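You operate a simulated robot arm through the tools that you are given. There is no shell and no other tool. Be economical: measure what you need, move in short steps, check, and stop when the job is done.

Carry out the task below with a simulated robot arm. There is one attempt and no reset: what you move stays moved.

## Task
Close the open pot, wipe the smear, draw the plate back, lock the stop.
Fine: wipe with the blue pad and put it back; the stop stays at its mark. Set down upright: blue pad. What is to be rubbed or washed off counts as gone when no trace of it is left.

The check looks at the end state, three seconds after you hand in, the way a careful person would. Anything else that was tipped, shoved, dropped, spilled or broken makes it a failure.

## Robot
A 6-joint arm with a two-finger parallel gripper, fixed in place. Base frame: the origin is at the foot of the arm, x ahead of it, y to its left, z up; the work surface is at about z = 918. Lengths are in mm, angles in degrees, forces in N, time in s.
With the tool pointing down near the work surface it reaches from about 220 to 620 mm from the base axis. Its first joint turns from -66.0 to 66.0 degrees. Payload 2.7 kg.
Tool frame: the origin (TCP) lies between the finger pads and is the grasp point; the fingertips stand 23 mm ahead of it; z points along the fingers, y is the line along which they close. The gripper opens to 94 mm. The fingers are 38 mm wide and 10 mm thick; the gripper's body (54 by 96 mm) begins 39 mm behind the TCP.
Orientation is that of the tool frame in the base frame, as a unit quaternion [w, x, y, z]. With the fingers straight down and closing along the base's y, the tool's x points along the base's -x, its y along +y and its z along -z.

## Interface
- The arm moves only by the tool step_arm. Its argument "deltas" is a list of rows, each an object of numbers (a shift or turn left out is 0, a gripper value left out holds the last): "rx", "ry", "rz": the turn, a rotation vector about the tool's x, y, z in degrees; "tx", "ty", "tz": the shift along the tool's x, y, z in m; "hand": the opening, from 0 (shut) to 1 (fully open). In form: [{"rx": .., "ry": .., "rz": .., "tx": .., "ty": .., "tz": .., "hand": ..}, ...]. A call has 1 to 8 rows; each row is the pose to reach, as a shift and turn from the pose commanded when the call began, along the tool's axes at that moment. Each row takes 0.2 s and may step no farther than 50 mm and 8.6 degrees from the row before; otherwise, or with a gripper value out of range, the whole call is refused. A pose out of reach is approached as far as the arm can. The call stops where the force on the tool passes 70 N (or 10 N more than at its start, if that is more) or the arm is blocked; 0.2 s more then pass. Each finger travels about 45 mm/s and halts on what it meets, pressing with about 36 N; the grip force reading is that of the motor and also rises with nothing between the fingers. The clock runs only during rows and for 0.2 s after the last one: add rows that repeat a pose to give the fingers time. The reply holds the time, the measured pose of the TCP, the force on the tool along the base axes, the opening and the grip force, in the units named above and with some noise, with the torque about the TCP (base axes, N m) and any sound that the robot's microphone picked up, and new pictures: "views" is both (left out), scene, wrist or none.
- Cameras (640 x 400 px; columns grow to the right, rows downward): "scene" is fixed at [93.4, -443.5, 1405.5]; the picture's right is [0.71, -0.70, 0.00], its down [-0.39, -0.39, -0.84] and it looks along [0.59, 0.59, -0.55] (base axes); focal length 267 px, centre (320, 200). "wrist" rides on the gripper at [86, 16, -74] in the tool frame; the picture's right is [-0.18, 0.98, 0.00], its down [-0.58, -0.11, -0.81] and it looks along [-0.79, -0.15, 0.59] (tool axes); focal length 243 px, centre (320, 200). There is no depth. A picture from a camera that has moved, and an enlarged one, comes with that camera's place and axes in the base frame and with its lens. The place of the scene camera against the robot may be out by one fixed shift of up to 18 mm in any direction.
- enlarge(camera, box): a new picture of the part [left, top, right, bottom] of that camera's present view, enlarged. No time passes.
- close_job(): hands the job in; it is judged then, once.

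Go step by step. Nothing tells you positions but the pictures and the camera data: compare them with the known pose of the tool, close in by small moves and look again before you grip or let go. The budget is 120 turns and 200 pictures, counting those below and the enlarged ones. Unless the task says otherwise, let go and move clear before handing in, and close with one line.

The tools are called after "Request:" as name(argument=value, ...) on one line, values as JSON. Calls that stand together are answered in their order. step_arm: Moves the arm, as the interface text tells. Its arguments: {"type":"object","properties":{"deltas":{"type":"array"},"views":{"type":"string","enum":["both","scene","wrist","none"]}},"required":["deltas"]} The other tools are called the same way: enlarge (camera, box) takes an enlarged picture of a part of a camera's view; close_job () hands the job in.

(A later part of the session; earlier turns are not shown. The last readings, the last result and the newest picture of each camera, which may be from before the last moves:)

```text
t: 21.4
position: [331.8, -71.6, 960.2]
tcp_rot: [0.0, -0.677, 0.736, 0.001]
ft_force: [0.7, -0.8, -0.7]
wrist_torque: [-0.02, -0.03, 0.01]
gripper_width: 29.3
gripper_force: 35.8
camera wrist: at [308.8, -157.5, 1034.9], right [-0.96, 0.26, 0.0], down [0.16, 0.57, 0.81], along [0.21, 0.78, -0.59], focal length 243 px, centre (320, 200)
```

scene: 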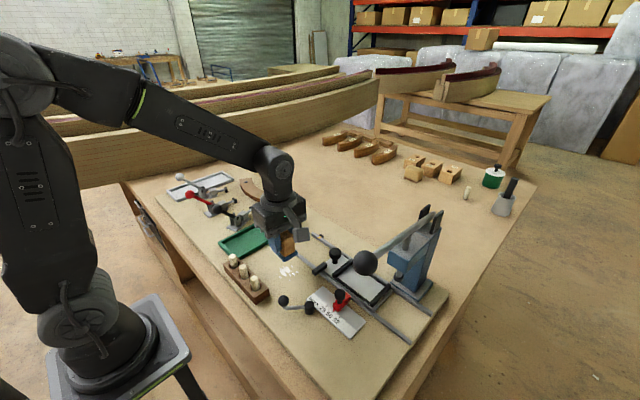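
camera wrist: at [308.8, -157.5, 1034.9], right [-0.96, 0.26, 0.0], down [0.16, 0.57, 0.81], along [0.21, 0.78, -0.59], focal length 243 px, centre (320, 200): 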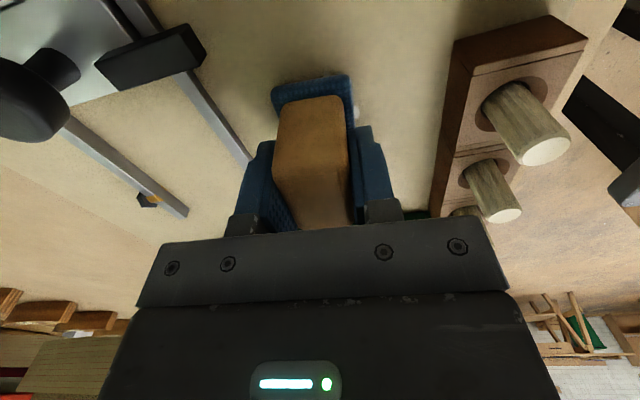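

Request:
step_arm(deltas=[{"tz": 0.002}, {"tz": 0.003}, {"tz": 0.004}, {"tz": 0.004}], views="none")

```text
t: 22.4
position: [332.0, -73.4, 957.7]
tcp_rot: [0.002, -0.677, 0.736, -0.003]
ft_force: [4.8, 2.2, 30.2]
wrist_torque: [-0.03, 0.09, 0.02]
gripper_width: 29.4
gripper_force: 36.1
```

In contact at 30 N. I'll ease by about 1 mm and wipe in overlapping strokes.

Request:
step_arm(deltas=[{"tz": -0.001}, {"tx": 0.014, "ty": -0.0011, "tz": -0.001}, {"tx": 0.0279, "ty": -0.0022, "tz": -0.001}, {"tx": 0.0268, "ty": -0.0162, "tz": -0.001}, {"tx": 0.0029, "ty": -0.0143, "tz": -0.001}, {"tx": -0.0211, "ty": -0.0124, "tz": -0.001}, {"tx": -0.0199, "ty": 0.0016, "tz": -0.001}, {"tx": 0.0, "ty": 0.0, "tz": -0.001}], views="none")

Request:
step_arm(deltas=[{"tx": 0.014, "ty": -0.0011}, {"tx": 0.0279, "ty": -0.0022}, {"tx": 0.029, "ty": 0.0117}, {"tx": 0.0051, "ty": 0.0137}, {"tx": -0.0188, "ty": 0.0156}, {"tx": -0.0199, "ty": 0.0016}, {"tx": 0.0, "ty": 0.0}], views="none")

Request:
step_arm(deltas=[{"tz": -0.03}, {"tz": -0.07}, {"tx": -0.04, "tz": -0.1}, {"tx": -0.06, "tz": -0.1}])

Request:
enlarge(camera="scene", box=[240, 230, 340, 300])

Request:
enlarge(camera="wrist", box=[200, 0, 430, 110])

```text
t: 24.2
position: [332.4, -72.6, 956.2]
tcp_rot: [0.0, -0.678, 0.735, 0.001]
ft_force: [-0.1, 0.1, 0.3]
wrist_torque: [-0.03, -0.02, 0.01]
gripper_width: 29.3
gripper_force: 35.7
```

```text
t: 25.8
position: [333.3, -72.7, 955.5]
tcp_rot: [0.001, -0.678, 0.735, -0.001]
ft_force: [-0.6, 8.1, 13.3]
wrist_torque: [0.12, 0.13, -0.1]
gripper_width: 29.7
gripper_force: 35.6
```

```text
t: 26.8
position: [338.6, -14.9, 1055.4]
tcp_rot: [0.001, -0.678, 0.735, 0.0]
ft_force: [-0.1, 0.1, -0.6]
wrist_torque: [0.01, -0.01, -0.02]
gripper_width: 29.7
gripper_force: 36.1
camera wrist: at [315.1, -100.2, 1130.2], right [-0.96, 0.26, 0.0], down [0.16, 0.57, 0.81], along [0.21, 0.78, -0.59], focal length 243 px, centre (320, 200)
```

scene: 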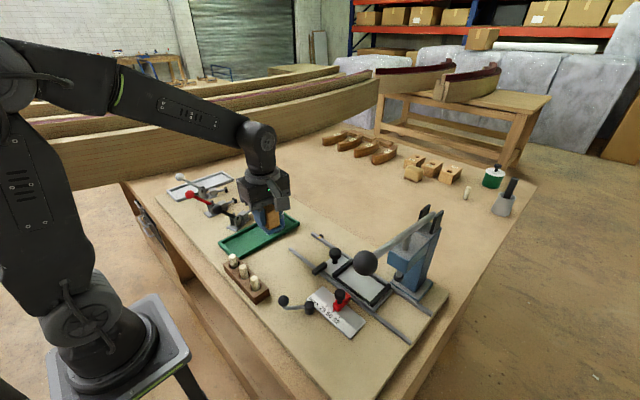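
wrist: 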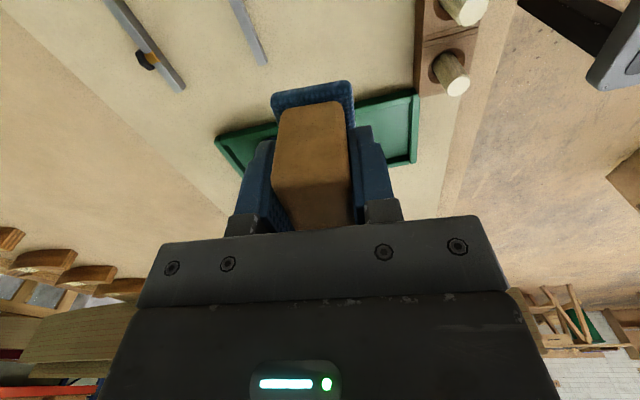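

```text
5.71 times, centred on (290, 265) of scene
camera zoom: at [93.4, -443.5, 1405.5], right [0.71, -0.7, 0.0], down [-0.39, -0.39, -0.84], along [0.59, 0.59, -0.55], focal length 1527 px, centre (491, -171)
```

zoom: 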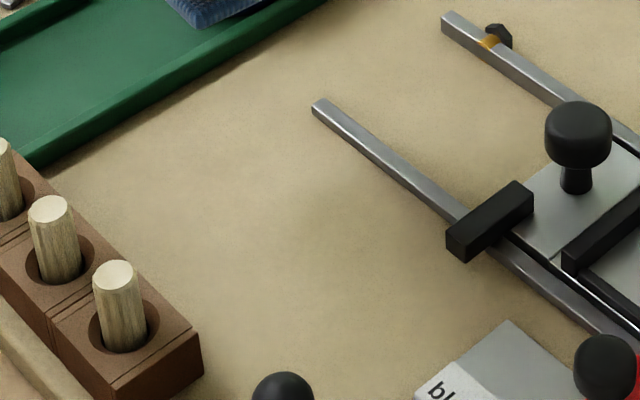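

```text
2.78 times, centred on (315, 55) of wrist
camera zoom: at [315.1, -100.2, 1130.2], right [-0.96, 0.26, 0.0], down [0.16, 0.57, 0.81], along [0.21, 0.78, -0.59], focal length 675 px, centre (334, 604)
```

zoom: 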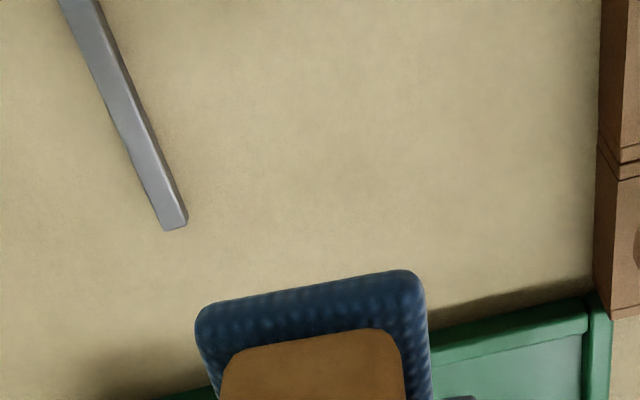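

The smear looks gone. I'll check for faint traces with a tighter enlargement.

Request:
enlarge(camera="scene", box=[268, 252, 316, 288])

```text
11.11 times, centred on (292, 270) of scene
camera zoom: at [93.4, -443.5, 1405.5], right [0.71, -0.7, 0.0], down [-0.39, -0.39, -0.84], along [0.59, 0.59, -0.55], focal length 2969 px, centre (631, -578)
```

zoom: 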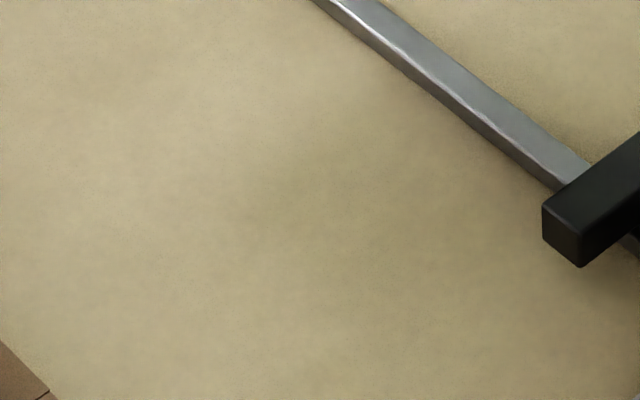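

Clean. I'll take the pad back to its place.

Request:
step_arm(deltas=[{"tz": -0.02}, {"tx": -0.017, "ty": -0.036, "tz": -0.025}, {"tx": -0.034, "ty": -0.072, "tz": -0.025}, {"tx": -0.055, "ty": -0.108, "tz": -0.025}, {"tx": -0.0853, "ty": -0.14, "tz": -0.025}, {"tx": -0.0853, "ty": -0.163, "tz": -0.01}, {"tx": -0.0853, "ty": -0.163, "tz": 0.035}, {"tx": -0.0853, "ty": -0.163, "tz": 0.055}], views="scene")

Request:
enlarge(camera="scene", box=[260, 160, 340, 240])

```text
t: 28.6
position: [503.5, 59.8, 1000.5]
tcp_rot: [0.0, -0.677, 0.736, 0.0]
ft_force: [0.3, 0.5, -1.0]
wrist_torque: [-0.01, 0.02, 0.0]
gripper_width: 29.5
gripper_force: 35.8
```

scene: 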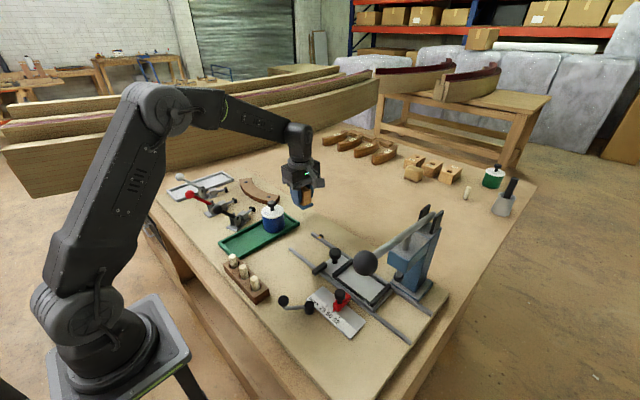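

```text
5.00 times, centred on (300, 200) of scene
camera zoom: at [93.4, -443.5, 1405.5], right [0.71, -0.7, 0.0], down [-0.39, -0.39, -0.84], along [0.59, 0.59, -0.55], focal length 1336 px, centre (420, 200)
```

zoom: 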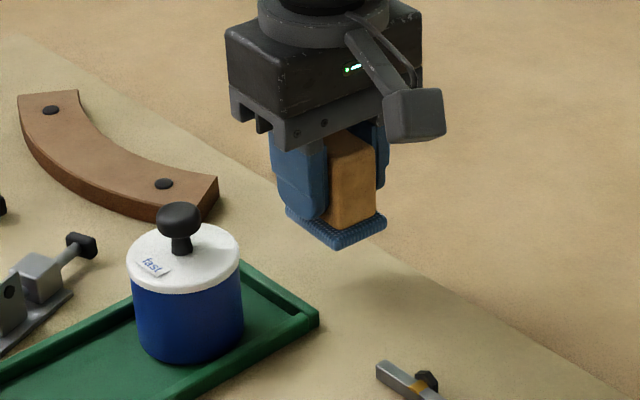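

Now I'll lower it to the table, gently at the end.

Request:
step_arm(deltas=[{"tz": 0.025}, {"tz": 0.04}, {"tz": 0.042}, {"tz": 0.043}, {"tz": 0.044}, {"tz": 0.044}], views="none")

Request:
enlarge(camera="scene", box=[260, 160, 340, 240])

```text
t: 30.0
position: [505.7, 59.2, 957.0]
tcp_rot: [0.0, -0.677, 0.736, 0.0]
ft_force: [0.1, 0.6, -1.6]
wrist_torque: [0.0, 0.01, 0.01]
gripper_width: 29.7
gripper_force: 35.8
```

```text
5.00 times, centred on (300, 200) of scene
camera zoom: at [93.4, -443.5, 1405.5], right [0.71, -0.7, 0.0], down [-0.39, -0.39, -0.84], along [0.59, 0.59, -0.55], focal length 1336 px, centre (420, 200)
```

zoom: 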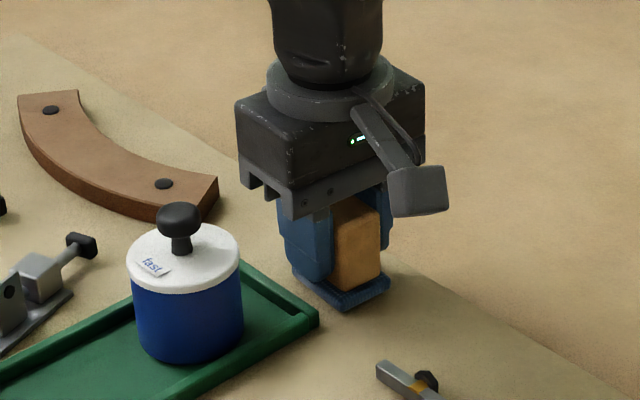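

Request:
step_arm(deltas=[{"tz": 0.001}, {"tz": 0.002}, {"tz": 0.002}], views="none")

```text
t: 30.8
position: [506.4, 58.6, 955.1]
tcp_rot: [0.0, -0.677, 0.736, 0.0]
ft_force: [-0.5, 0.9, 2.3]
wrist_torque: [0.0, 0.03, 0.0]
gripper_width: 29.5
gripper_force: 35.9
```

The pad is just touching the table. I'll release it and rise straight up.

Request:
step_arm(deltas=[{"hand": 0.45}, {"hand": 0.6}, {"hand": 0.6}, {"tz": -0.03}, {"tz": -0.07}, {"tz": -0.11}, {"tz": -0.13}, {"tz": -0.13}])

Request:
enlarge(camera="scene", box=[260, 160, 340, 240])

```text
t: 32.6
position: [504.0, 60.0, 1086.5]
tcp_rot: [0.0, -0.677, 0.736, 0.001]
ft_force: [-0.5, 0.5, -0.8]
wrist_torque: [0.01, 0.02, 0.01]
gripper_width: 56.8
gripper_force: 0.1
camera wrist: at [482.3, -26.0, 1161.2], right [-0.96, 0.26, 0.0], down [0.16, 0.57, 0.81], along [0.21, 0.78, -0.59], focal length 243 px, centre (320, 200)
```

scene: 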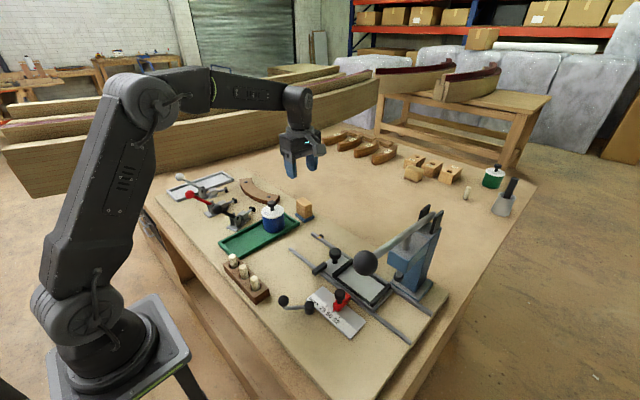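
wrist: 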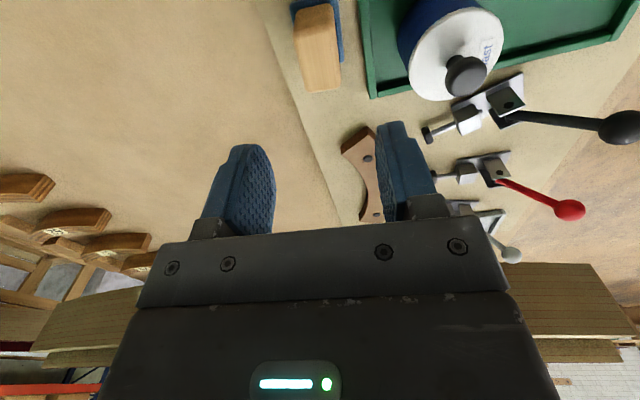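

```text
5.00 times, centred on (300, 200) of scene
camera zoom: at [93.4, -443.5, 1405.5], right [0.71, -0.7, 0.0], down [-0.39, -0.39, -0.84], along [0.59, 0.59, -0.55], focal length 1336 px, centre (420, 200)
```

zoom: 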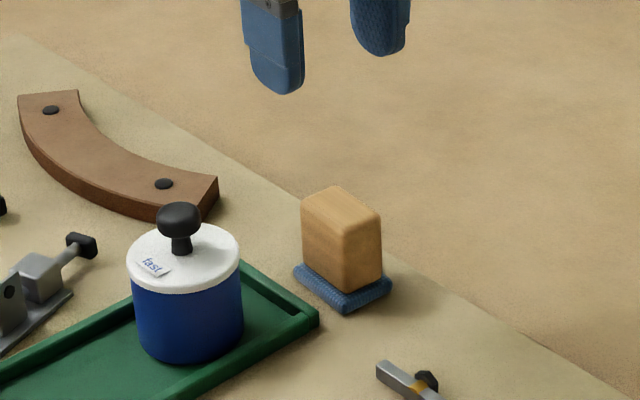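

The pad is back upright in its place. Next is the plate. I'll turn the tool back so that it closes along y and look at the plate knob from nearby.

Request:
step_arm(deltas=[{"rz": 8.5, "tx": 0.0235, "ty": 0.0113}, {"rz": 17, "tx": 0.047, "ty": 0.0226}, {"rz": 25.5, "tx": 0.0705, "ty": 0.0338}, {"rz": 34, "tx": 0.094, "ty": 0.0451}, {"rz": 42.5, "tx": 0.1174, "ty": 0.0564}, {"rz": 51, "tx": 0.1409, "ty": 0.0677}, {"rz": 59.5, "tx": 0.1643, "ty": 0.079}, {"rz": 68, "tx": 0.1878, "ty": 0.0902}], views="none")

Request:
step_arm(deltas=[{"rz": 8.5}, {"rz": 17}, {"rz": 17.3}])

Request:
enlarge(camera="wrist", box=[180, 0, 460, 180])

```text
t: 34.4
position: [397.7, -122.4, 1087.0]
tcp_rot: [0.0, -0.15, 0.989, 0.0]
ft_force: [0.1, -0.4, -0.1]
wrist_torque: [0.02, 0.01, 0.0]
gripper_width: 56.3
gripper_force: 0.1
```

```text
t: 35.2
position: [399.1, -122.7, 1086.2]
tcp_rot: [0.001, 0.001, 1.0, 0.0]
ft_force: [0.0, 0.4, -0.4]
wrist_torque: [0.02, 0.0, -0.03]
gripper_width: 56.5
gripper_force: 0.0
camera wrist: at [313.8, -105.9, 1160.0], right [0.19, 0.98, 0.0], down [0.58, -0.11, 0.81], along [0.79, -0.15, -0.59], focal length 243 px, centre (320, 200)
```

scene: 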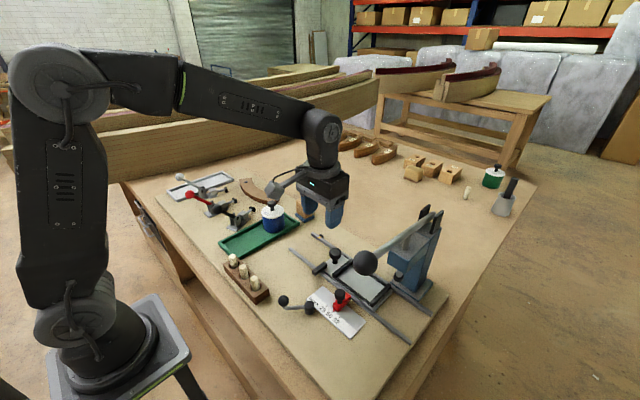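
wrist: 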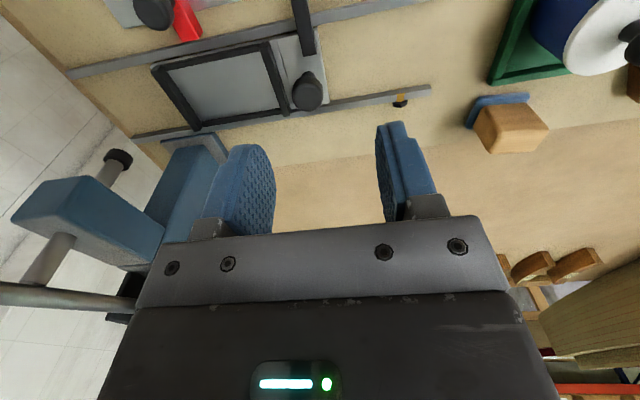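

```text
2.22 times, centred on (320, 90) of wrist
camera zoom: at [313.8, -105.9, 1160.0], right [0.19, 0.98, 0.0], down [0.58, -0.11, 0.81], along [0.79, -0.15, -0.59], focal length 539 px, centre (320, 444)
```

zoom: 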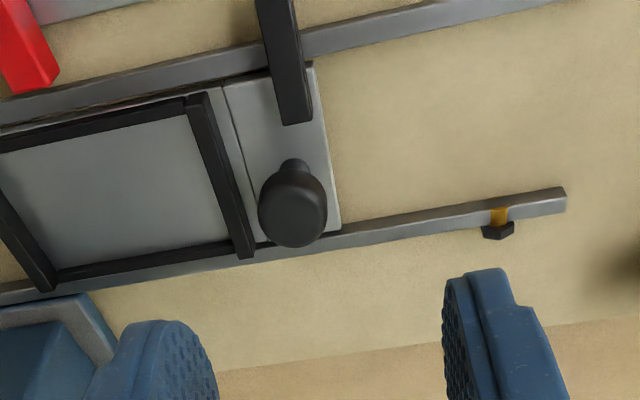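

The plate knob is at about [427.5,-138.7]. I'll move above it with a narrower opening and descend part-way.

Request:
step_arm(deltas=[{"tx": -0.028, "ty": -0.017, "tz": 0.02, "hand": 0.45}, {"tx": -0.028, "ty": -0.017, "tz": 0.06, "hand": 0.45}, {"tx": -0.028, "ty": -0.017, "tz": 0.095, "hand": 0.45}, {"tx": -0.028, "ty": -0.017, "tz": 0.095, "hand": 0.45}], views="wrist")

Request:
enlarge(camera="scene", box=[290, 200, 400, 290])

Request:
enlarge(camera="wrist", box=[220, 50, 440, 230])

```text
t: 36.2
position: [425.3, -137.5, 988.0]
tcp_rot: [0.0, 0.0, 1.0, -0.001]
ft_force: [0.2, -0.7, 0.0]
wrist_torque: [0.04, 0.01, 0.01]
gripper_width: 42.4
gripper_force: 0.1
camera wrist: at [338.5, -121.5, 1063.3], right [0.18, 0.98, 0.0], down [0.58, -0.11, 0.81], along [0.79, -0.15, -0.59], focal length 243 px, centre (320, 200)
```

wrist: 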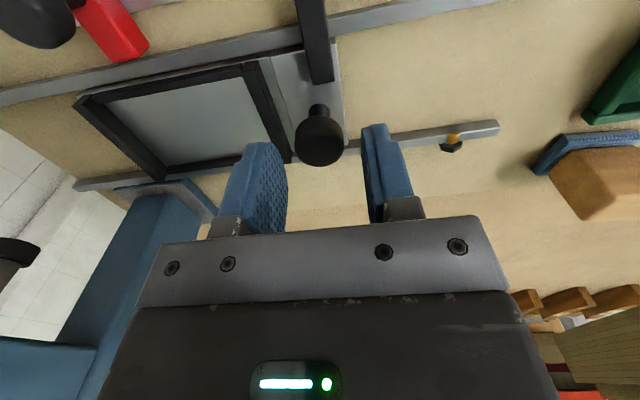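

```text
4.44 times, centred on (345, 245) of scene
camera zoom: at [93.4, -443.5, 1405.5], right [0.71, -0.7, 0.0], down [-0.39, -0.39, -0.84], along [0.59, 0.59, -0.55], focal length 1188 px, centre (209, 0)
```

zoom: 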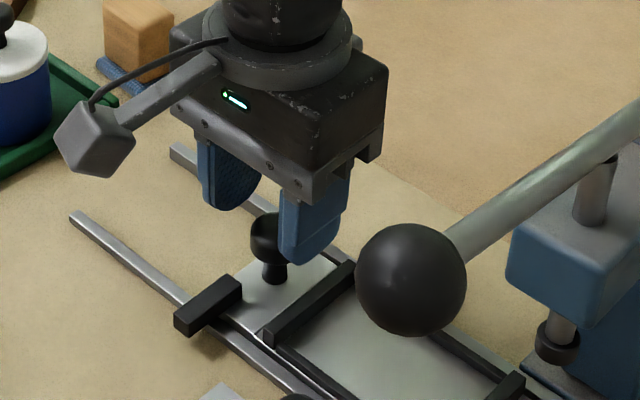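

```text
2.22 times, centred on (330, 140) of wrist
camera zoom: at [338.5, -121.5, 1063.3], right [0.18, 0.98, 0.0], down [0.58, -0.11, 0.81], along [0.79, -0.15, -0.59], focal length 539 px, centre (298, 333)
```

zoom: 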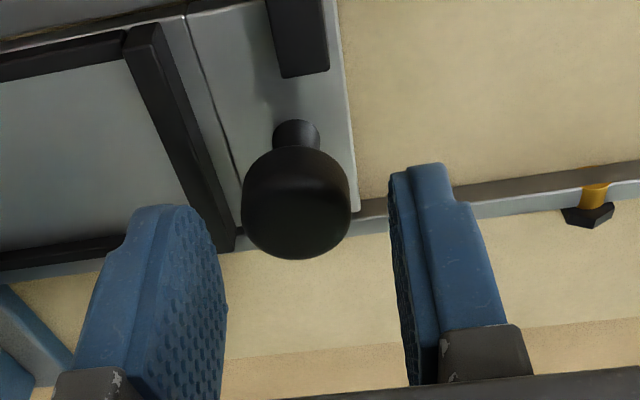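

Aligned. I'll descend to about z 966 and grip the knob.

Request:
step_arm(deltas=[{"tx": -0.001, "ty": -0.001, "tz": 0.012}, {"tx": -0.001, "ty": -0.001, "tz": 0.024}, {"tx": -0.001, "ty": -0.001, "tz": 0.024, "hand": 0.3}, {"tx": -0.001, "ty": -0.001, "tz": 0.024, "hand": 0.1}, {"tx": -0.001, "ty": -0.001, "tz": 0.024, "hand": 0.1}], views="wrist")

Request:
enlarge(camera="scene", box=[290, 200, 400, 290])

```text
t: 37.4
position: [427.6, -139.0, 965.4]
tcp_rot: [0.0, -0.001, 1.0, 0.0]
ft_force: [-1.5, 0.2, -2.9]
wrist_torque: [0.02, -0.15, 0.02]
gripper_width: 27.4
gripper_force: 44.9
camera wrist: at [340.6, -123.1, 1038.8], right [0.18, 0.98, 0.0], down [0.58, -0.11, 0.81], along [0.79, -0.15, -0.59], focal length 243 px, centre (320, 200)
```

wrist: 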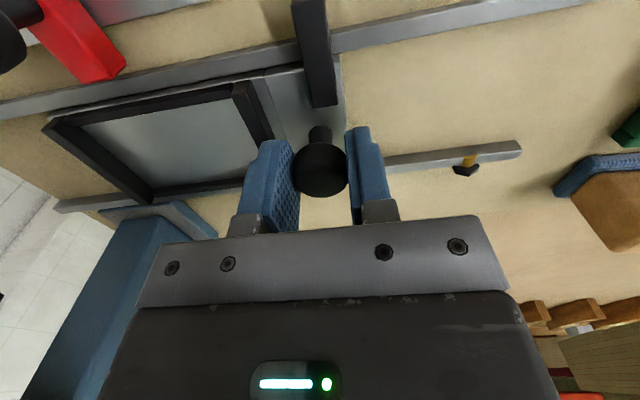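

```text
4.44 times, centred on (345, 245) of scene
camera zoom: at [93.4, -443.5, 1405.5], right [0.71, -0.7, 0.0], down [-0.39, -0.39, -0.84], along [0.59, 0.59, -0.55], focal length 1188 px, centre (209, 0)
```

zoom: 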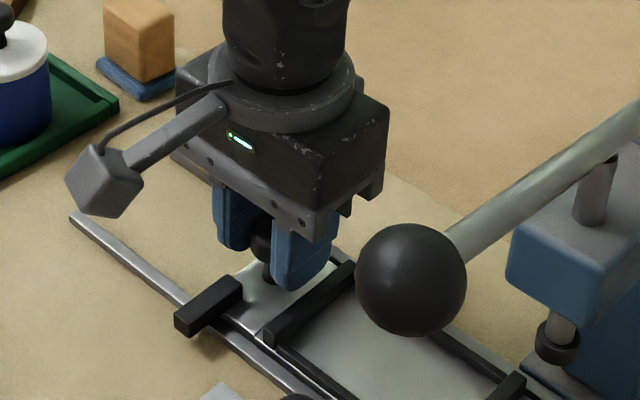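

The knob is gripped at 27 mm. I'll pull the plate along +y slowly, watching the force.

Request:
step_arm(deltas=[{"ty": 0.004}, {"ty": 0.01}, {"ty": 0.016}, {"ty": 0.022}, {"ty": 0.022}], views="wrist")

Request:
enlarge(camera="scene", box=[280, 200, 420, 310])

```text
t: 38.6
position: [427.0, -115.5, 963.6]
tcp_rot: [-0.003, 0.001, 1.0, 0.001]
ft_force: [-9.7, 0.0, -19.1]
wrist_torque: [-0.04, 0.9, -0.06]
gripper_width: 27.2
gripper_force: 45.4
camera wrist: at [341.3, -100.5, 1039.4], right [0.19, 0.98, 0.0], down [0.59, -0.11, 0.8], along [0.79, -0.15, -0.6], focal length 243 px, centre (320, 200)
```

wrist: 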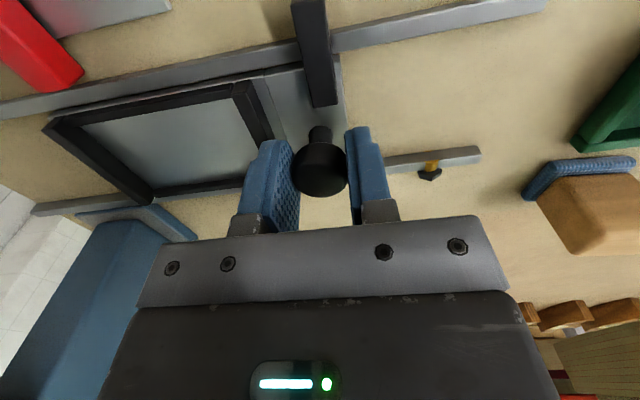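

```text
3.64 times, centred on (350, 255) of scene
camera zoom: at [93.5, -443.6, 1405.4], right [0.71, -0.7, 0.0], down [-0.39, -0.39, -0.84], along [0.59, 0.59, -0.55], focal length 972 px, centre (211, 0)
```

zoom: 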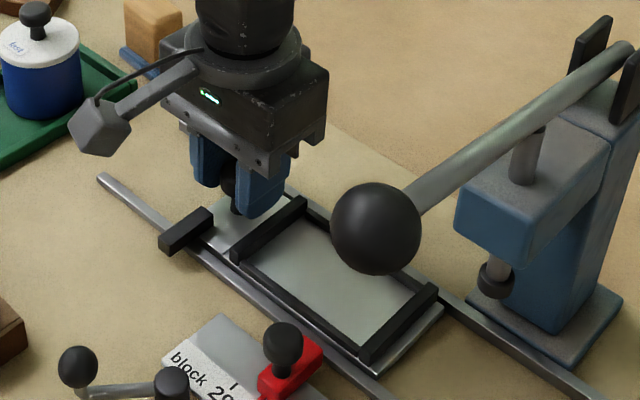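

The plate slides smoothly with no travel resistance. I'll ease the sideways and vertical load and continue.

Request:
step_arm(deltas=[{"tx": 0.0007, "ty": 0.005, "tz": 0.0013}, {"tx": 0.0007, "ty": 0.011, "tz": 0.0013}, {"tx": 0.0007, "ty": 0.017, "tz": 0.0013}, {"tx": 0.0007, "ty": 0.023, "tz": 0.0013}, {"tx": 0.0007, "ty": 0.028, "tz": 0.0013}, {"tx": 0.0007, "ty": 0.028, "tz": 0.0013}], views="wrist")

Request:
enlarge(camera="wrist", box=[260, 0, 500, 200])

```text
t: 40.0
position: [426.4, -89.1, 964.5]
tcp_rot: [-0.001, 0.0, 1.0, 0.0]
ft_force: [-9.2, -0.9, -18.0]
wrist_torque: [-0.05, 0.62, -0.02]
gripper_width: 27.3
gripper_force: 45.4
camera wrist: at [341.1, -72.8, 1039.2], right [0.18, 0.98, 0.0], down [0.58, -0.11, 0.8], along [0.79, -0.15, -0.59], focal length 243 px, centre (320, 200)
```

wrist: 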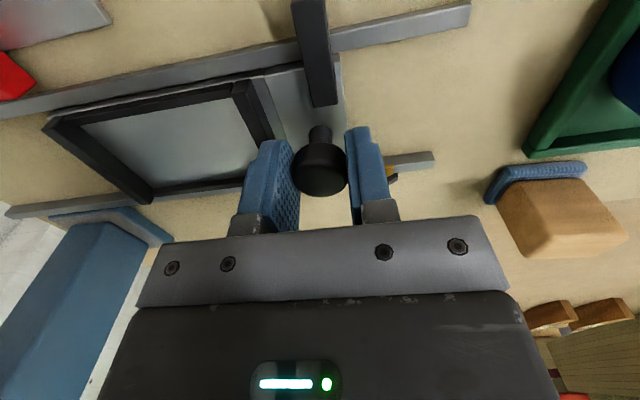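

```text
2.00 times, centred on (380, 100) of wrist
camera zoom: at [341.1, -72.8, 1039.2], right [0.18, 0.98, 0.0], down [0.58, -0.11, 0.8], along [0.79, -0.15, -0.59], focal length 485 px, centre (200, 400)
```

zoom: 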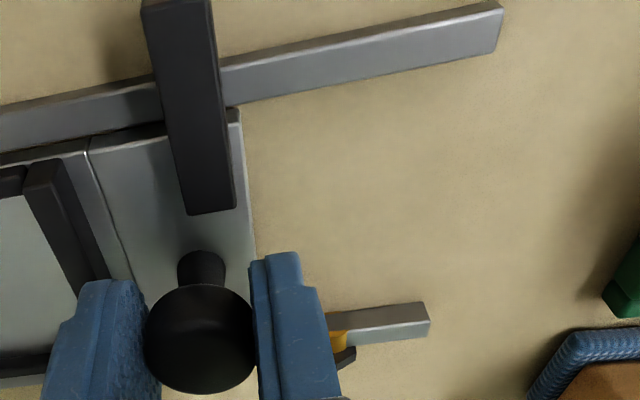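

Request:
step_arm(deltas=[{"ty": 0.003, "tz": 0.001}, {"ty": 0.006, "tz": 0.001}, {"ty": 0.009, "tz": 0.001}, {"ty": 0.012, "tz": 0.001}, {"ty": 0.012, "tz": 0.001}], views="none")

Request:
enlarge(camera="scene", box=[270, 200, 380, 290])

```text
t: 41.2
position: [426.8, -76.5, 964.4]
tcp_rot: [0.0, -0.001, 1.0, 0.0]
ft_force: [-10.8, -0.8, 0.8]
wrist_torque: [-0.09, 1.31, 0.05]
gripper_width: 27.2
gripper_force: 45.0
```

```text
4.44 times, centred on (325, 245) of scene
camera zoom: at [93.2, -443.5, 1405.5], right [0.71, -0.7, 0.0], down [-0.39, -0.39, -0.84], along [0.59, 0.59, -0.55], focal length 1188 px, centre (298, 0)
```

zoom: 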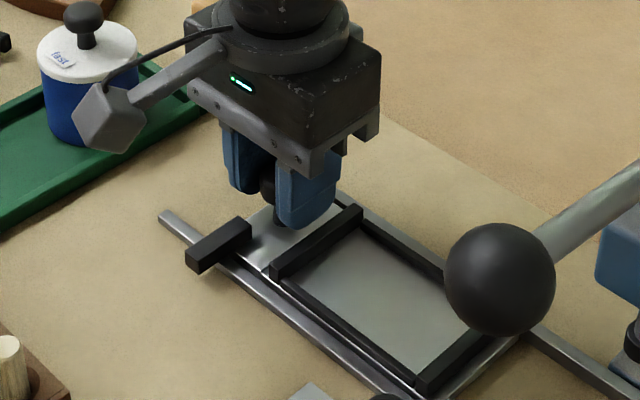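

About 8–10 mm should remain to the rail's stop pin. I'll continue in 2 mm steps.

Request:
step_arm(deltas=[{"ty": 0.002}, {"ty": 0.004}, {"ty": 0.006}, {"ty": 0.006}], views="none")

Request:
step_arm(deltas=[{"ty": 0.001}, {"ty": 0.002}, {"ty": 0.003}, {"ty": 0.003}], views="none")

```text
t: 42.2
position: [427.6, -70.8, 964.1]
tcp_rot: [-0.001, 0.0, 1.0, 0.0]
ft_force: [-22.5, -1.3, 20.8]
wrist_torque: [0.0, 0.56, -0.06]
gripper_width: 27.4
gripper_force: 45.1
```

```text
t: 43.2
position: [426.9, -67.7, 963.4]
tcp_rot: [-0.001, 0.0, 1.0, 0.0]
ft_force: [-18.6, -0.7, 13.3]
wrist_torque: [0.0, 0.22, 0.01]
gripper_width: 27.3
gripper_force: 45.3
```

Request:
step_arm(deltas=[{"tx": 0.001, "tz": -0.0007}, {"tx": 0.001, "tz": -0.0007, "ty": 0.0015}, {"tx": 0.001, "tz": -0.0007, "ty": 0.003}, {"tx": 0.001, "tz": -0.0007, "ty": 0.003}], views="wrist")

Request:
enlarge(camera="wrist", box=[260, 60, 460, 200])

```text
t: 44.2
position: [428.2, -64.1, 964.4]
tcp_rot: [0.0, 0.001, 1.0, -0.001]
ft_force: [-4.1, -0.9, -5.4]
wrist_torque: [-0.05, -0.88, 0.11]
gripper_width: 27.6
gripper_force: 45.2
camera wrist: at [341.2, -48.7, 1038.6], right [0.18, 0.98, 0.0], down [0.58, -0.11, 0.81], along [0.79, -0.15, -0.59], focal length 243 px, centre (320, 200)
```

wrist: 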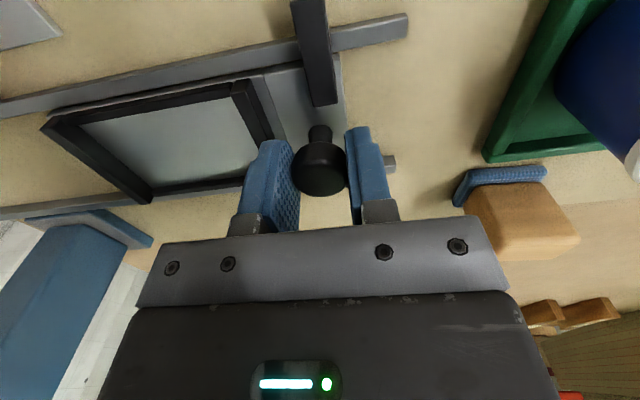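

```text
2.86 times, centred on (360, 130) of wrist
camera zoom: at [341.2, -48.7, 1038.6], right [0.18, 0.98, 0.0], down [0.58, -0.11, 0.81], along [0.79, -0.15, -0.59], focal length 693 px, centre (206, 400)
```

zoom: 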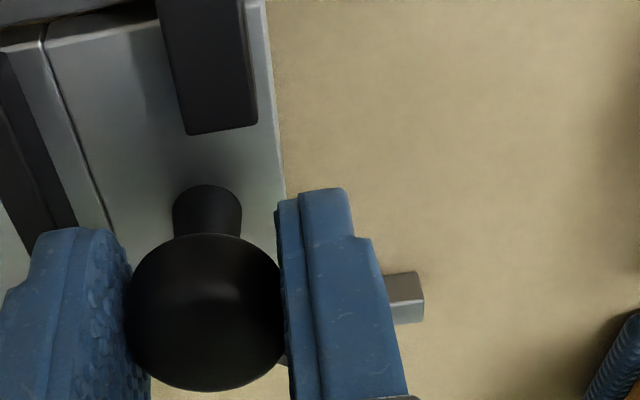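

Request:
enlarge(camera="scene", box=[290, 210, 350, 270])

Request:
step_arm(deltas=[{"ty": 0.001}, {"ty": 0.002}, {"ty": 0.002}], views="none")

```text
6.67 times, centred on (320, 240) of scene
camera zoom: at [93.3, -443.5, 1405.5], right [0.71, -0.7, 0.0], down [-0.39, -0.39, -0.84], along [0.59, 0.59, -0.55], focal length 1781 px, centre (320, -67)
```

zoom: 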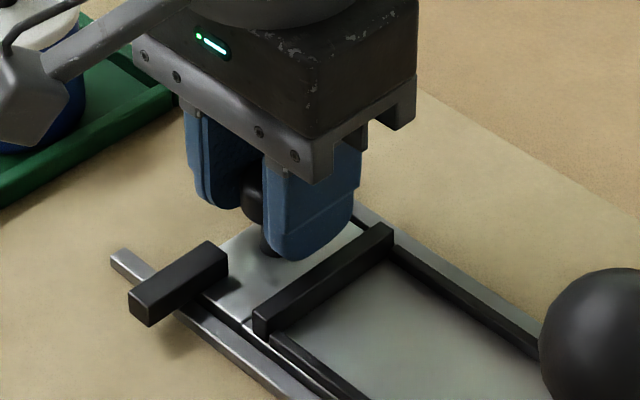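

```text
t: 45.0
position: [427.5, -63.6, 964.5]
tcp_rot: [0.0, 0.001, 1.0, 0.0]
ft_force: [3.8, -1.0, -21.1]
wrist_torque: [-0.01, -0.99, -0.04]
gripper_width: 27.5
gripper_force: 45.4
```

No stop is felt yet, so before going further I'll release and look at where the plate's edge is against the pin and mark.

Request:
step_arm(deltas=[{"hand": 0.4}, {"hand": 0.45}, {"hand": 0.45}, {"tz": -0.03, "hand": 0.45}, {"tz": -0.07, "hand": 0.45}, {"tz": -0.09, "tx": 0.03, "hand": 0.45}, {"tz": -0.09, "tx": 0.06, "hand": 0.45}, {"tz": -0.09, "tx": 0.06, "hand": 0.45}])

Request:
enlarge(camera="wrist", box=[220, 0, 440, 150])

Request:
enlarge(camera="scene", box=[280, 210, 380, 290])

```text
t: 46.8
position: [366.0, -67.7, 1054.8]
tcp_rot: [0.0, 0.0, 1.0, 0.001]
ft_force: [-0.8, 0.3, -0.4]
wrist_torque: [-0.03, 0.01, 0.01]
gripper_width: 42.1
gripper_force: 0.1
camera wrist: at [280.0, -52.0, 1128.7], right [0.18, 0.98, 0.0], down [0.58, -0.11, 0.81], along [0.79, -0.15, -0.59], focal length 243 px, centre (320, 200)
```

scene: 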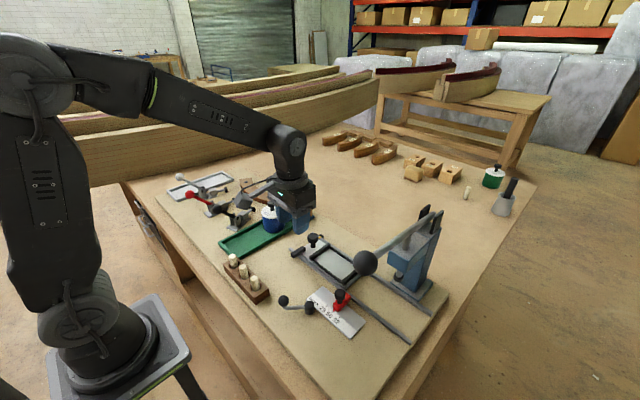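
wrist: 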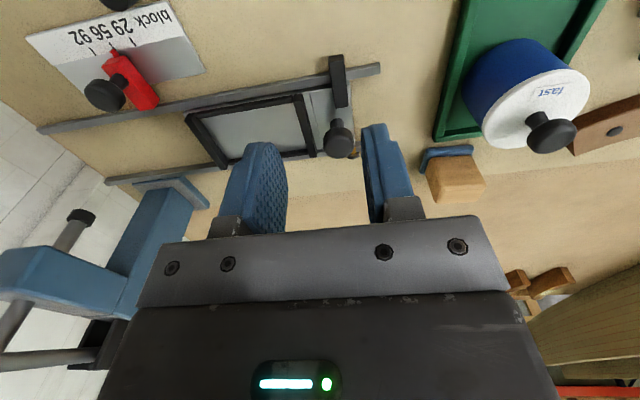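

```text
2.67 times, centred on (330, 75) of wrist
camera zoom: at [280.0, -52.0, 1128.7], right [0.18, 0.98, 0.0], down [0.58, -0.11, 0.81], along [0.79, -0.15, -0.59], focal length 647 px, centre (293, 533)
```

zoom: 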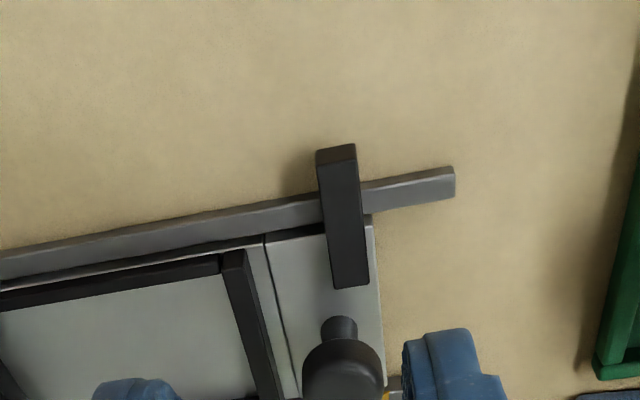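

```text
5.00 times, centred on (330, 250) of scene
camera zoom: at [93.4, -443.5, 1405.5], right [0.71, -0.7, 0.0], down [-0.39, -0.39, -0.84], along [0.59, 0.59, -0.55], focal length 1336 px, centre (270, -50)
```

zoom: 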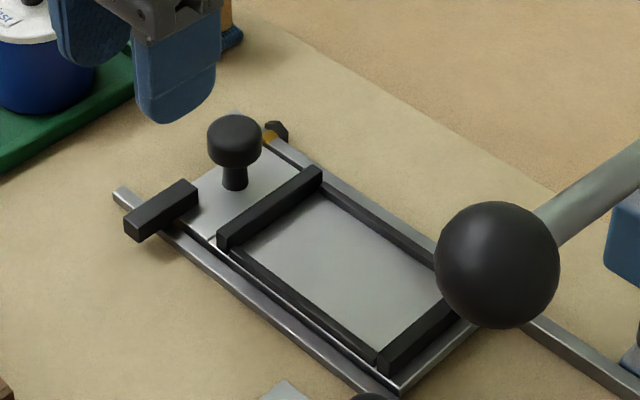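

Request:
step_arm(deltas=[{"tz": -0.015, "tx": -0.02, "ty": -0.03}, {"tz": -0.03, "tx": -0.04, "ty": -0.045}, {"tz": -0.03, "tx": -0.04, "ty": -0.045}], views="none")

Request:
enlarge(camera="wrist", box=[270, 0, 430, 130])

```text
t: 47.6
position: [408.1, -110.5, 1083.7]
tcp_rot: [0.0, 0.0, 1.0, 0.0]
ft_force: [-0.6, 0.6, -0.5]
wrist_torque: [0.03, 0.05, 0.02]
gripper_width: 42.4
gripper_force: 0.0
```

```text
3.08 times, centred on (350, 65) of wrist
camera zoom: at [321.6, -95.3, 1158.7], right [0.18, 0.98, 0.0], down [0.58, -0.11, 0.81], along [0.79, -0.15, -0.59], focal length 746 px, centre (228, 615)
```

zoom: 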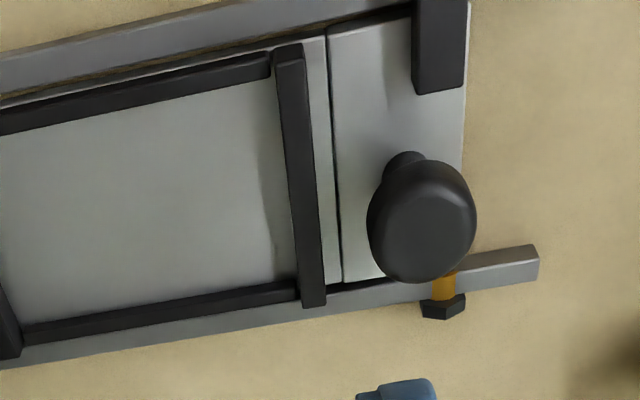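

The plate's edge is now about level with the orange stop pin on the far rail. I'll regrip and gently pull further to feel whether it is at its end stop.

Request:
step_arm(deltas=[{"tx": -0.02, "ty": 0.035, "tz": 0.02}, {"tx": -0.02, "ty": 0.047, "tz": 0.05}, {"tx": -0.02, "ty": 0.047, "tz": 0.09}, {"tx": -0.02, "ty": 0.047, "tz": 0.12}, {"tx": -0.02, "ty": 0.047, "tz": 0.12}, {"tx": -0.02, "ty": 0.047, "tz": 0.12, "hand": 0.2}, {"tx": -0.02, "ty": 0.047, "tz": 0.12, "hand": 0.1}, {"tx": -0.02, "ty": 0.047, "tz": 0.12, "hand": 0.1}], views="wrist")

```text
t: 49.4
position: [428.0, -61.7, 965.9]
tcp_rot: [0.0, -0.001, 1.0, 0.0]
ft_force: [0.1, 0.1, -4.9]
wrist_torque: [-0.01, -0.56, 0.03]
gripper_width: 27.6
gripper_force: 45.0
camera wrist: at [341.9, -46.7, 1040.7], right [0.18, 0.98, 0.0], down [0.58, -0.11, 0.81], along [0.79, -0.15, -0.59], focal length 243 px, centre (320, 200)
```

wrist: 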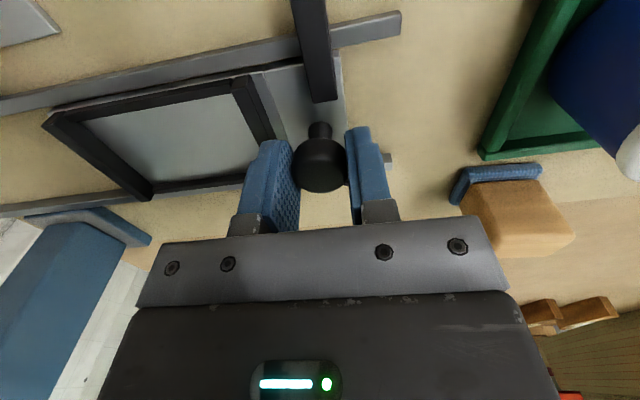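

Request:
step_arm(deltas=[{"ty": 0.001}, {"ty": 0.002}, {"ty": 0.003}, {"ty": 0.004}, {"ty": 0.004}], views="none")

```text
t: 50.6
position: [426.4, -58.4, 965.6]
tcp_rot: [0.001, 0.0, 1.0, 0.0]
ft_force: [-1.1, -1.1, 10.9]
wrist_torque: [-0.07, -0.16, 0.1]
gripper_width: 27.5
gripper_force: 44.9
```

Request:
step_arm(deltas=[{"ty": 0.0015}, {"ty": 0.003}, {"ty": 0.0045}, {"ty": 0.006}, {"ty": 0.006}], views="none")

Request:
enlarge(camera="scene", box=[280, 210, 360, 274])

```text
t: 51.8
position: [428.4, -52.1, 965.3]
tcp_rot: [0.002, 0.0, 1.0, 0.0]
ft_force: [11.5, -0.6, 7.4]
wrist_torque: [-0.02, -1.36, 0.01]
gripper_width: 27.4
gripper_force: 45.3
```

```text
6.25 times, centred on (320, 242) of scene
camera zoom: at [93.6, -443.5, 1405.4], right [0.71, -0.7, 0.0], down [-0.39, -0.39, -0.83], along [0.59, 0.59, -0.55], focal length 1670 px, centre (320, -62)
```

zoom: 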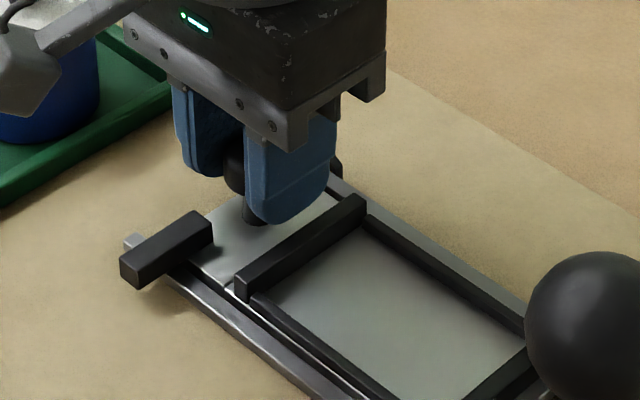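

It still slides, and the rails hold the plate vertically. The frame bar overlaps the far rail, so it should meet the pin further on. I'll continue gently to find the end.

Request:
step_arm(deltas=[{"tx": -0.0005, "ty": 0.002}, {"tx": -0.0005, "ty": 0.004}, {"tx": -0.0005, "ty": 0.006}, {"tx": -0.0005, "ty": 0.008}, {"tx": -0.0005, "ty": 0.008}], views="none")

Request:
enlarge(camera="scene", box=[280, 210, 360, 274])

```text
t: 53.0
position: [426.4, -40.4, 966.7]
tcp_rot: [0.001, 0.0, 1.0, 0.0]
ft_force: [13.5, 1.7, 6.9]
wrist_torque: [0.06, -0.65, -0.09]
gripper_width: 27.7
gripper_force: 45.0
```

```text
6.25 times, centred on (320, 242) of scene
camera zoom: at [93.6, -443.4, 1405.5], right [0.71, -0.7, 0.0], down [-0.39, -0.39, -0.83], along [0.59, 0.59, -0.55], focal length 1670 px, centre (320, -62)
```

zoom: 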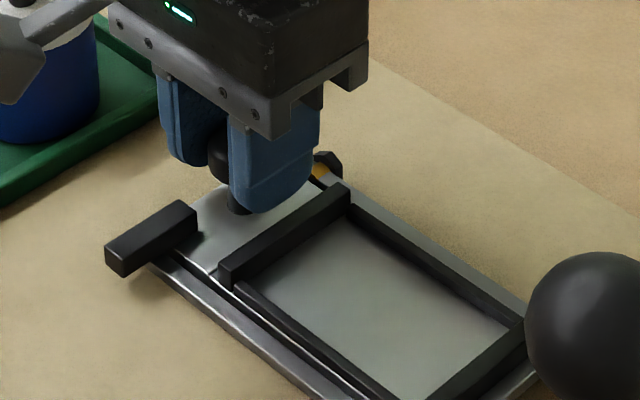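

The frame bar is nearing the orange pin, with about 12 mm left. I'll continue slowly.

Request:
step_arm(deltas=[{"ty": 0.002}, {"ty": 0.004}, {"ty": 0.006}, {"ty": 0.008}, {"ty": 0.008}], views="none")

Request:
enlarge(camera="scene", box=[280, 210, 360, 274])

```text
t: 54.2
position: [428.6, -39.1, 965.4]
tcp_rot: [0.0, 0.001, 1.0, -0.002]
ft_force: [5.1, -28.4, 20.2]
wrist_torque: [-0.56, 0.74, -0.16]
gripper_width: 27.3
gripper_force: 44.7
```

```text
6.25 times, centred on (320, 242) of scene
camera zoom: at [93.3, -444.3, 1405.2], right [0.71, -0.7, 0.0], down [-0.39, -0.39, -0.84], along [0.59, 0.59, -0.55], focal length 1670 px, centre (320, -62)
```

zoom: 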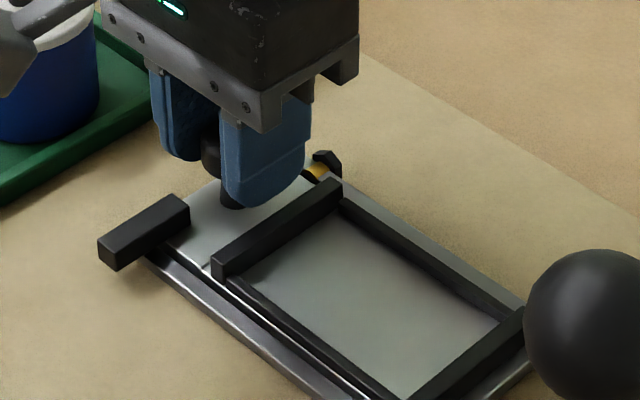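

A firm end stop has been reached (28 N in y) after about 100 mm of travel. I'll relieve the load, release and rise.

Request:
step_arm(deltas=[{"ty": -0.002, "tz": -0.001}, {"ty": -0.002, "tz": -0.001, "hand": 0.35}, {"ty": -0.002, "tz": -0.001, "hand": 0.42}, {"ty": -0.002, "tz": -0.001, "hand": 0.42}, {"ty": -0.002, "tz": -0.04}, {"ty": -0.002, "tz": -0.08}, {"ty": -0.002, "tz": -0.12}, {"ty": -0.002, "tz": -0.12}])

Request:
enlarge(camera="scene", box=[270, 200, 420, 320])

```text
t: 56.0
position: [428.1, -38.4, 1084.9]
tcp_rot: [0.001, 0.0, 1.0, 0.0]
ft_force: [0.4, -0.1, -0.6]
wrist_torque: [-0.01, 0.03, 0.0]
gripper_width: 39.6
gripper_force: 0.0
camera wrist: at [341.8, -22.4, 1158.7], right [0.18, 0.98, 0.0], down [0.58, -0.11, 0.81], along [0.79, -0.15, -0.59], focal length 243 px, centre (320, 200)
```

scene: 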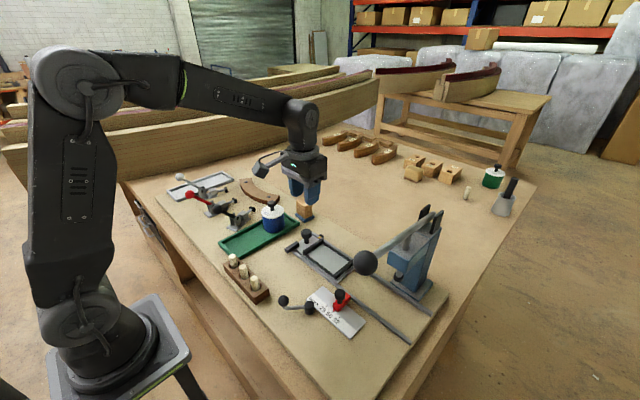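
wrist: 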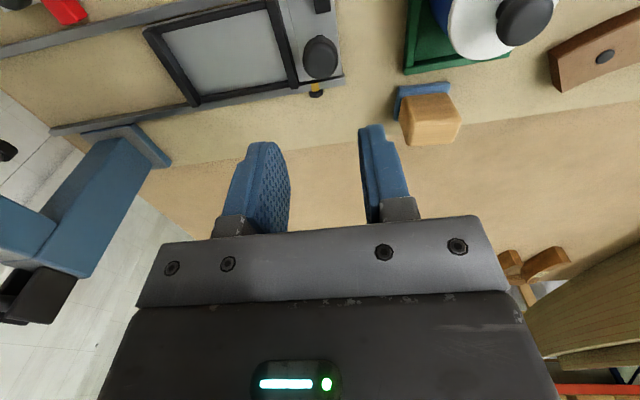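

```text
3.33 times, centred on (345, 260) of scene
camera zoom: at [93.4, -443.5, 1405.5], right [0.71, -0.7, 0.0], down [-0.39, -0.39, -0.84], along [0.59, 0.59, -0.55], focal length 891 px, centre (237, 0)
```

zoom: 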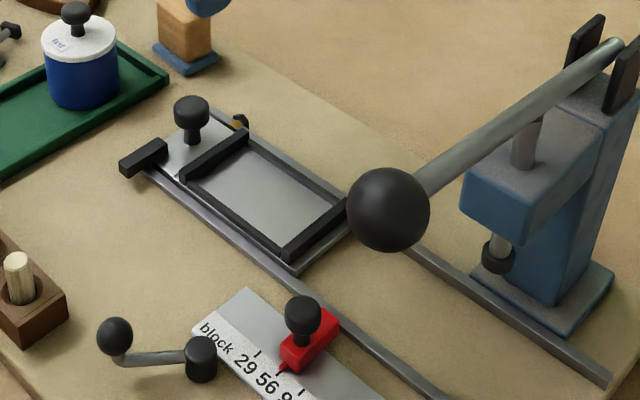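

The plate is at its rear end stop. Now I'll move over to inspect the lock lever near [298,-186], staying clear of the press handle ball at about [303,-300,1143].

Request:
step_arm(deltas=[{"tx": 0.03, "ty": -0.025}, {"tx": 0.06, "ty": -0.05}, {"tx": 0.09, "ty": -0.075}, {"tx": 0.12, "ty": -0.1}, {"tx": 0.14, "ty": -0.12}, {"tx": 0.155, "ty": -0.135}, {"tx": 0.155, "ty": -0.135}])

Request:
enlarge(camera="wrist", box=[210, 0, 410, 140])

Request:
enlarge(camera="scene", box=[265, 275, 365, 345])

```text
t: 57.6
position: [274.0, -173.0, 1085.8]
tcp_rot: [-0.001, 0.0, 1.0, 0.0]
ft_force: [0.1, 0.5, 0.2]
wrist_torque: [0.01, 0.0, 0.0]
gripper_width: 39.5
gripper_force: 0.1
camera wrist: at [187.6, -158.0, 1159.7], right [0.18, 0.98, 0.0], down [0.58, -0.11, 0.81], along [0.79, -0.15, -0.59], focal length 243 px, centre (320, 200)
```

scene: 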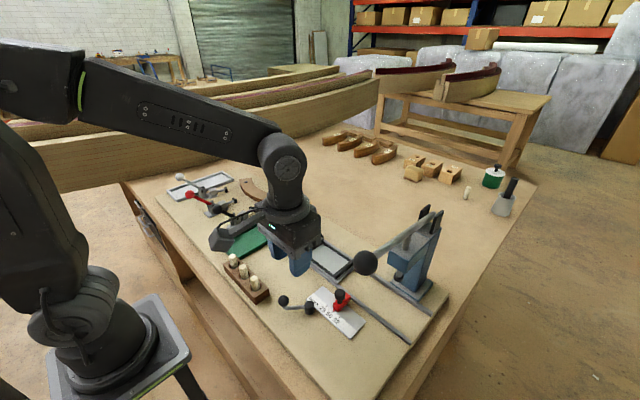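
wrist: 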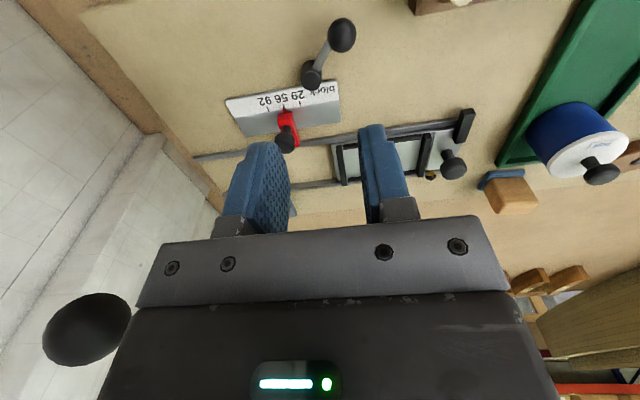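

```text
2.86 times, centred on (310, 70) of wrist
camera zoom: at [187.6, -158.0, 1159.7], right [0.18, 0.98, 0.0], down [0.58, -0.11, 0.81], along [0.79, -0.15, -0.59], focal length 693 px, centre (349, 571)
```

zoom: 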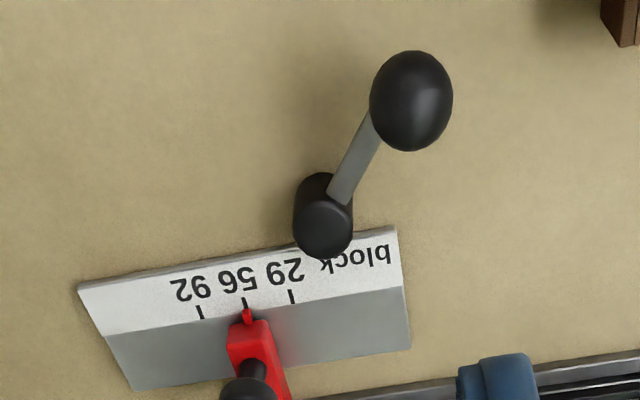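

```text
5.71 times, centred on (315, 310) of scene
camera zoom: at [93.4, -443.5, 1405.5], right [0.71, -0.7, 0.0], down [-0.39, -0.39, -0.84], along [0.59, 0.59, -0.55], focal length 1527 px, centre (349, -429)
```

zoom: 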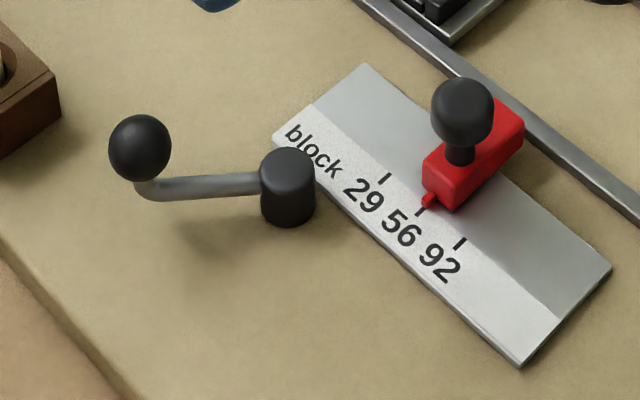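

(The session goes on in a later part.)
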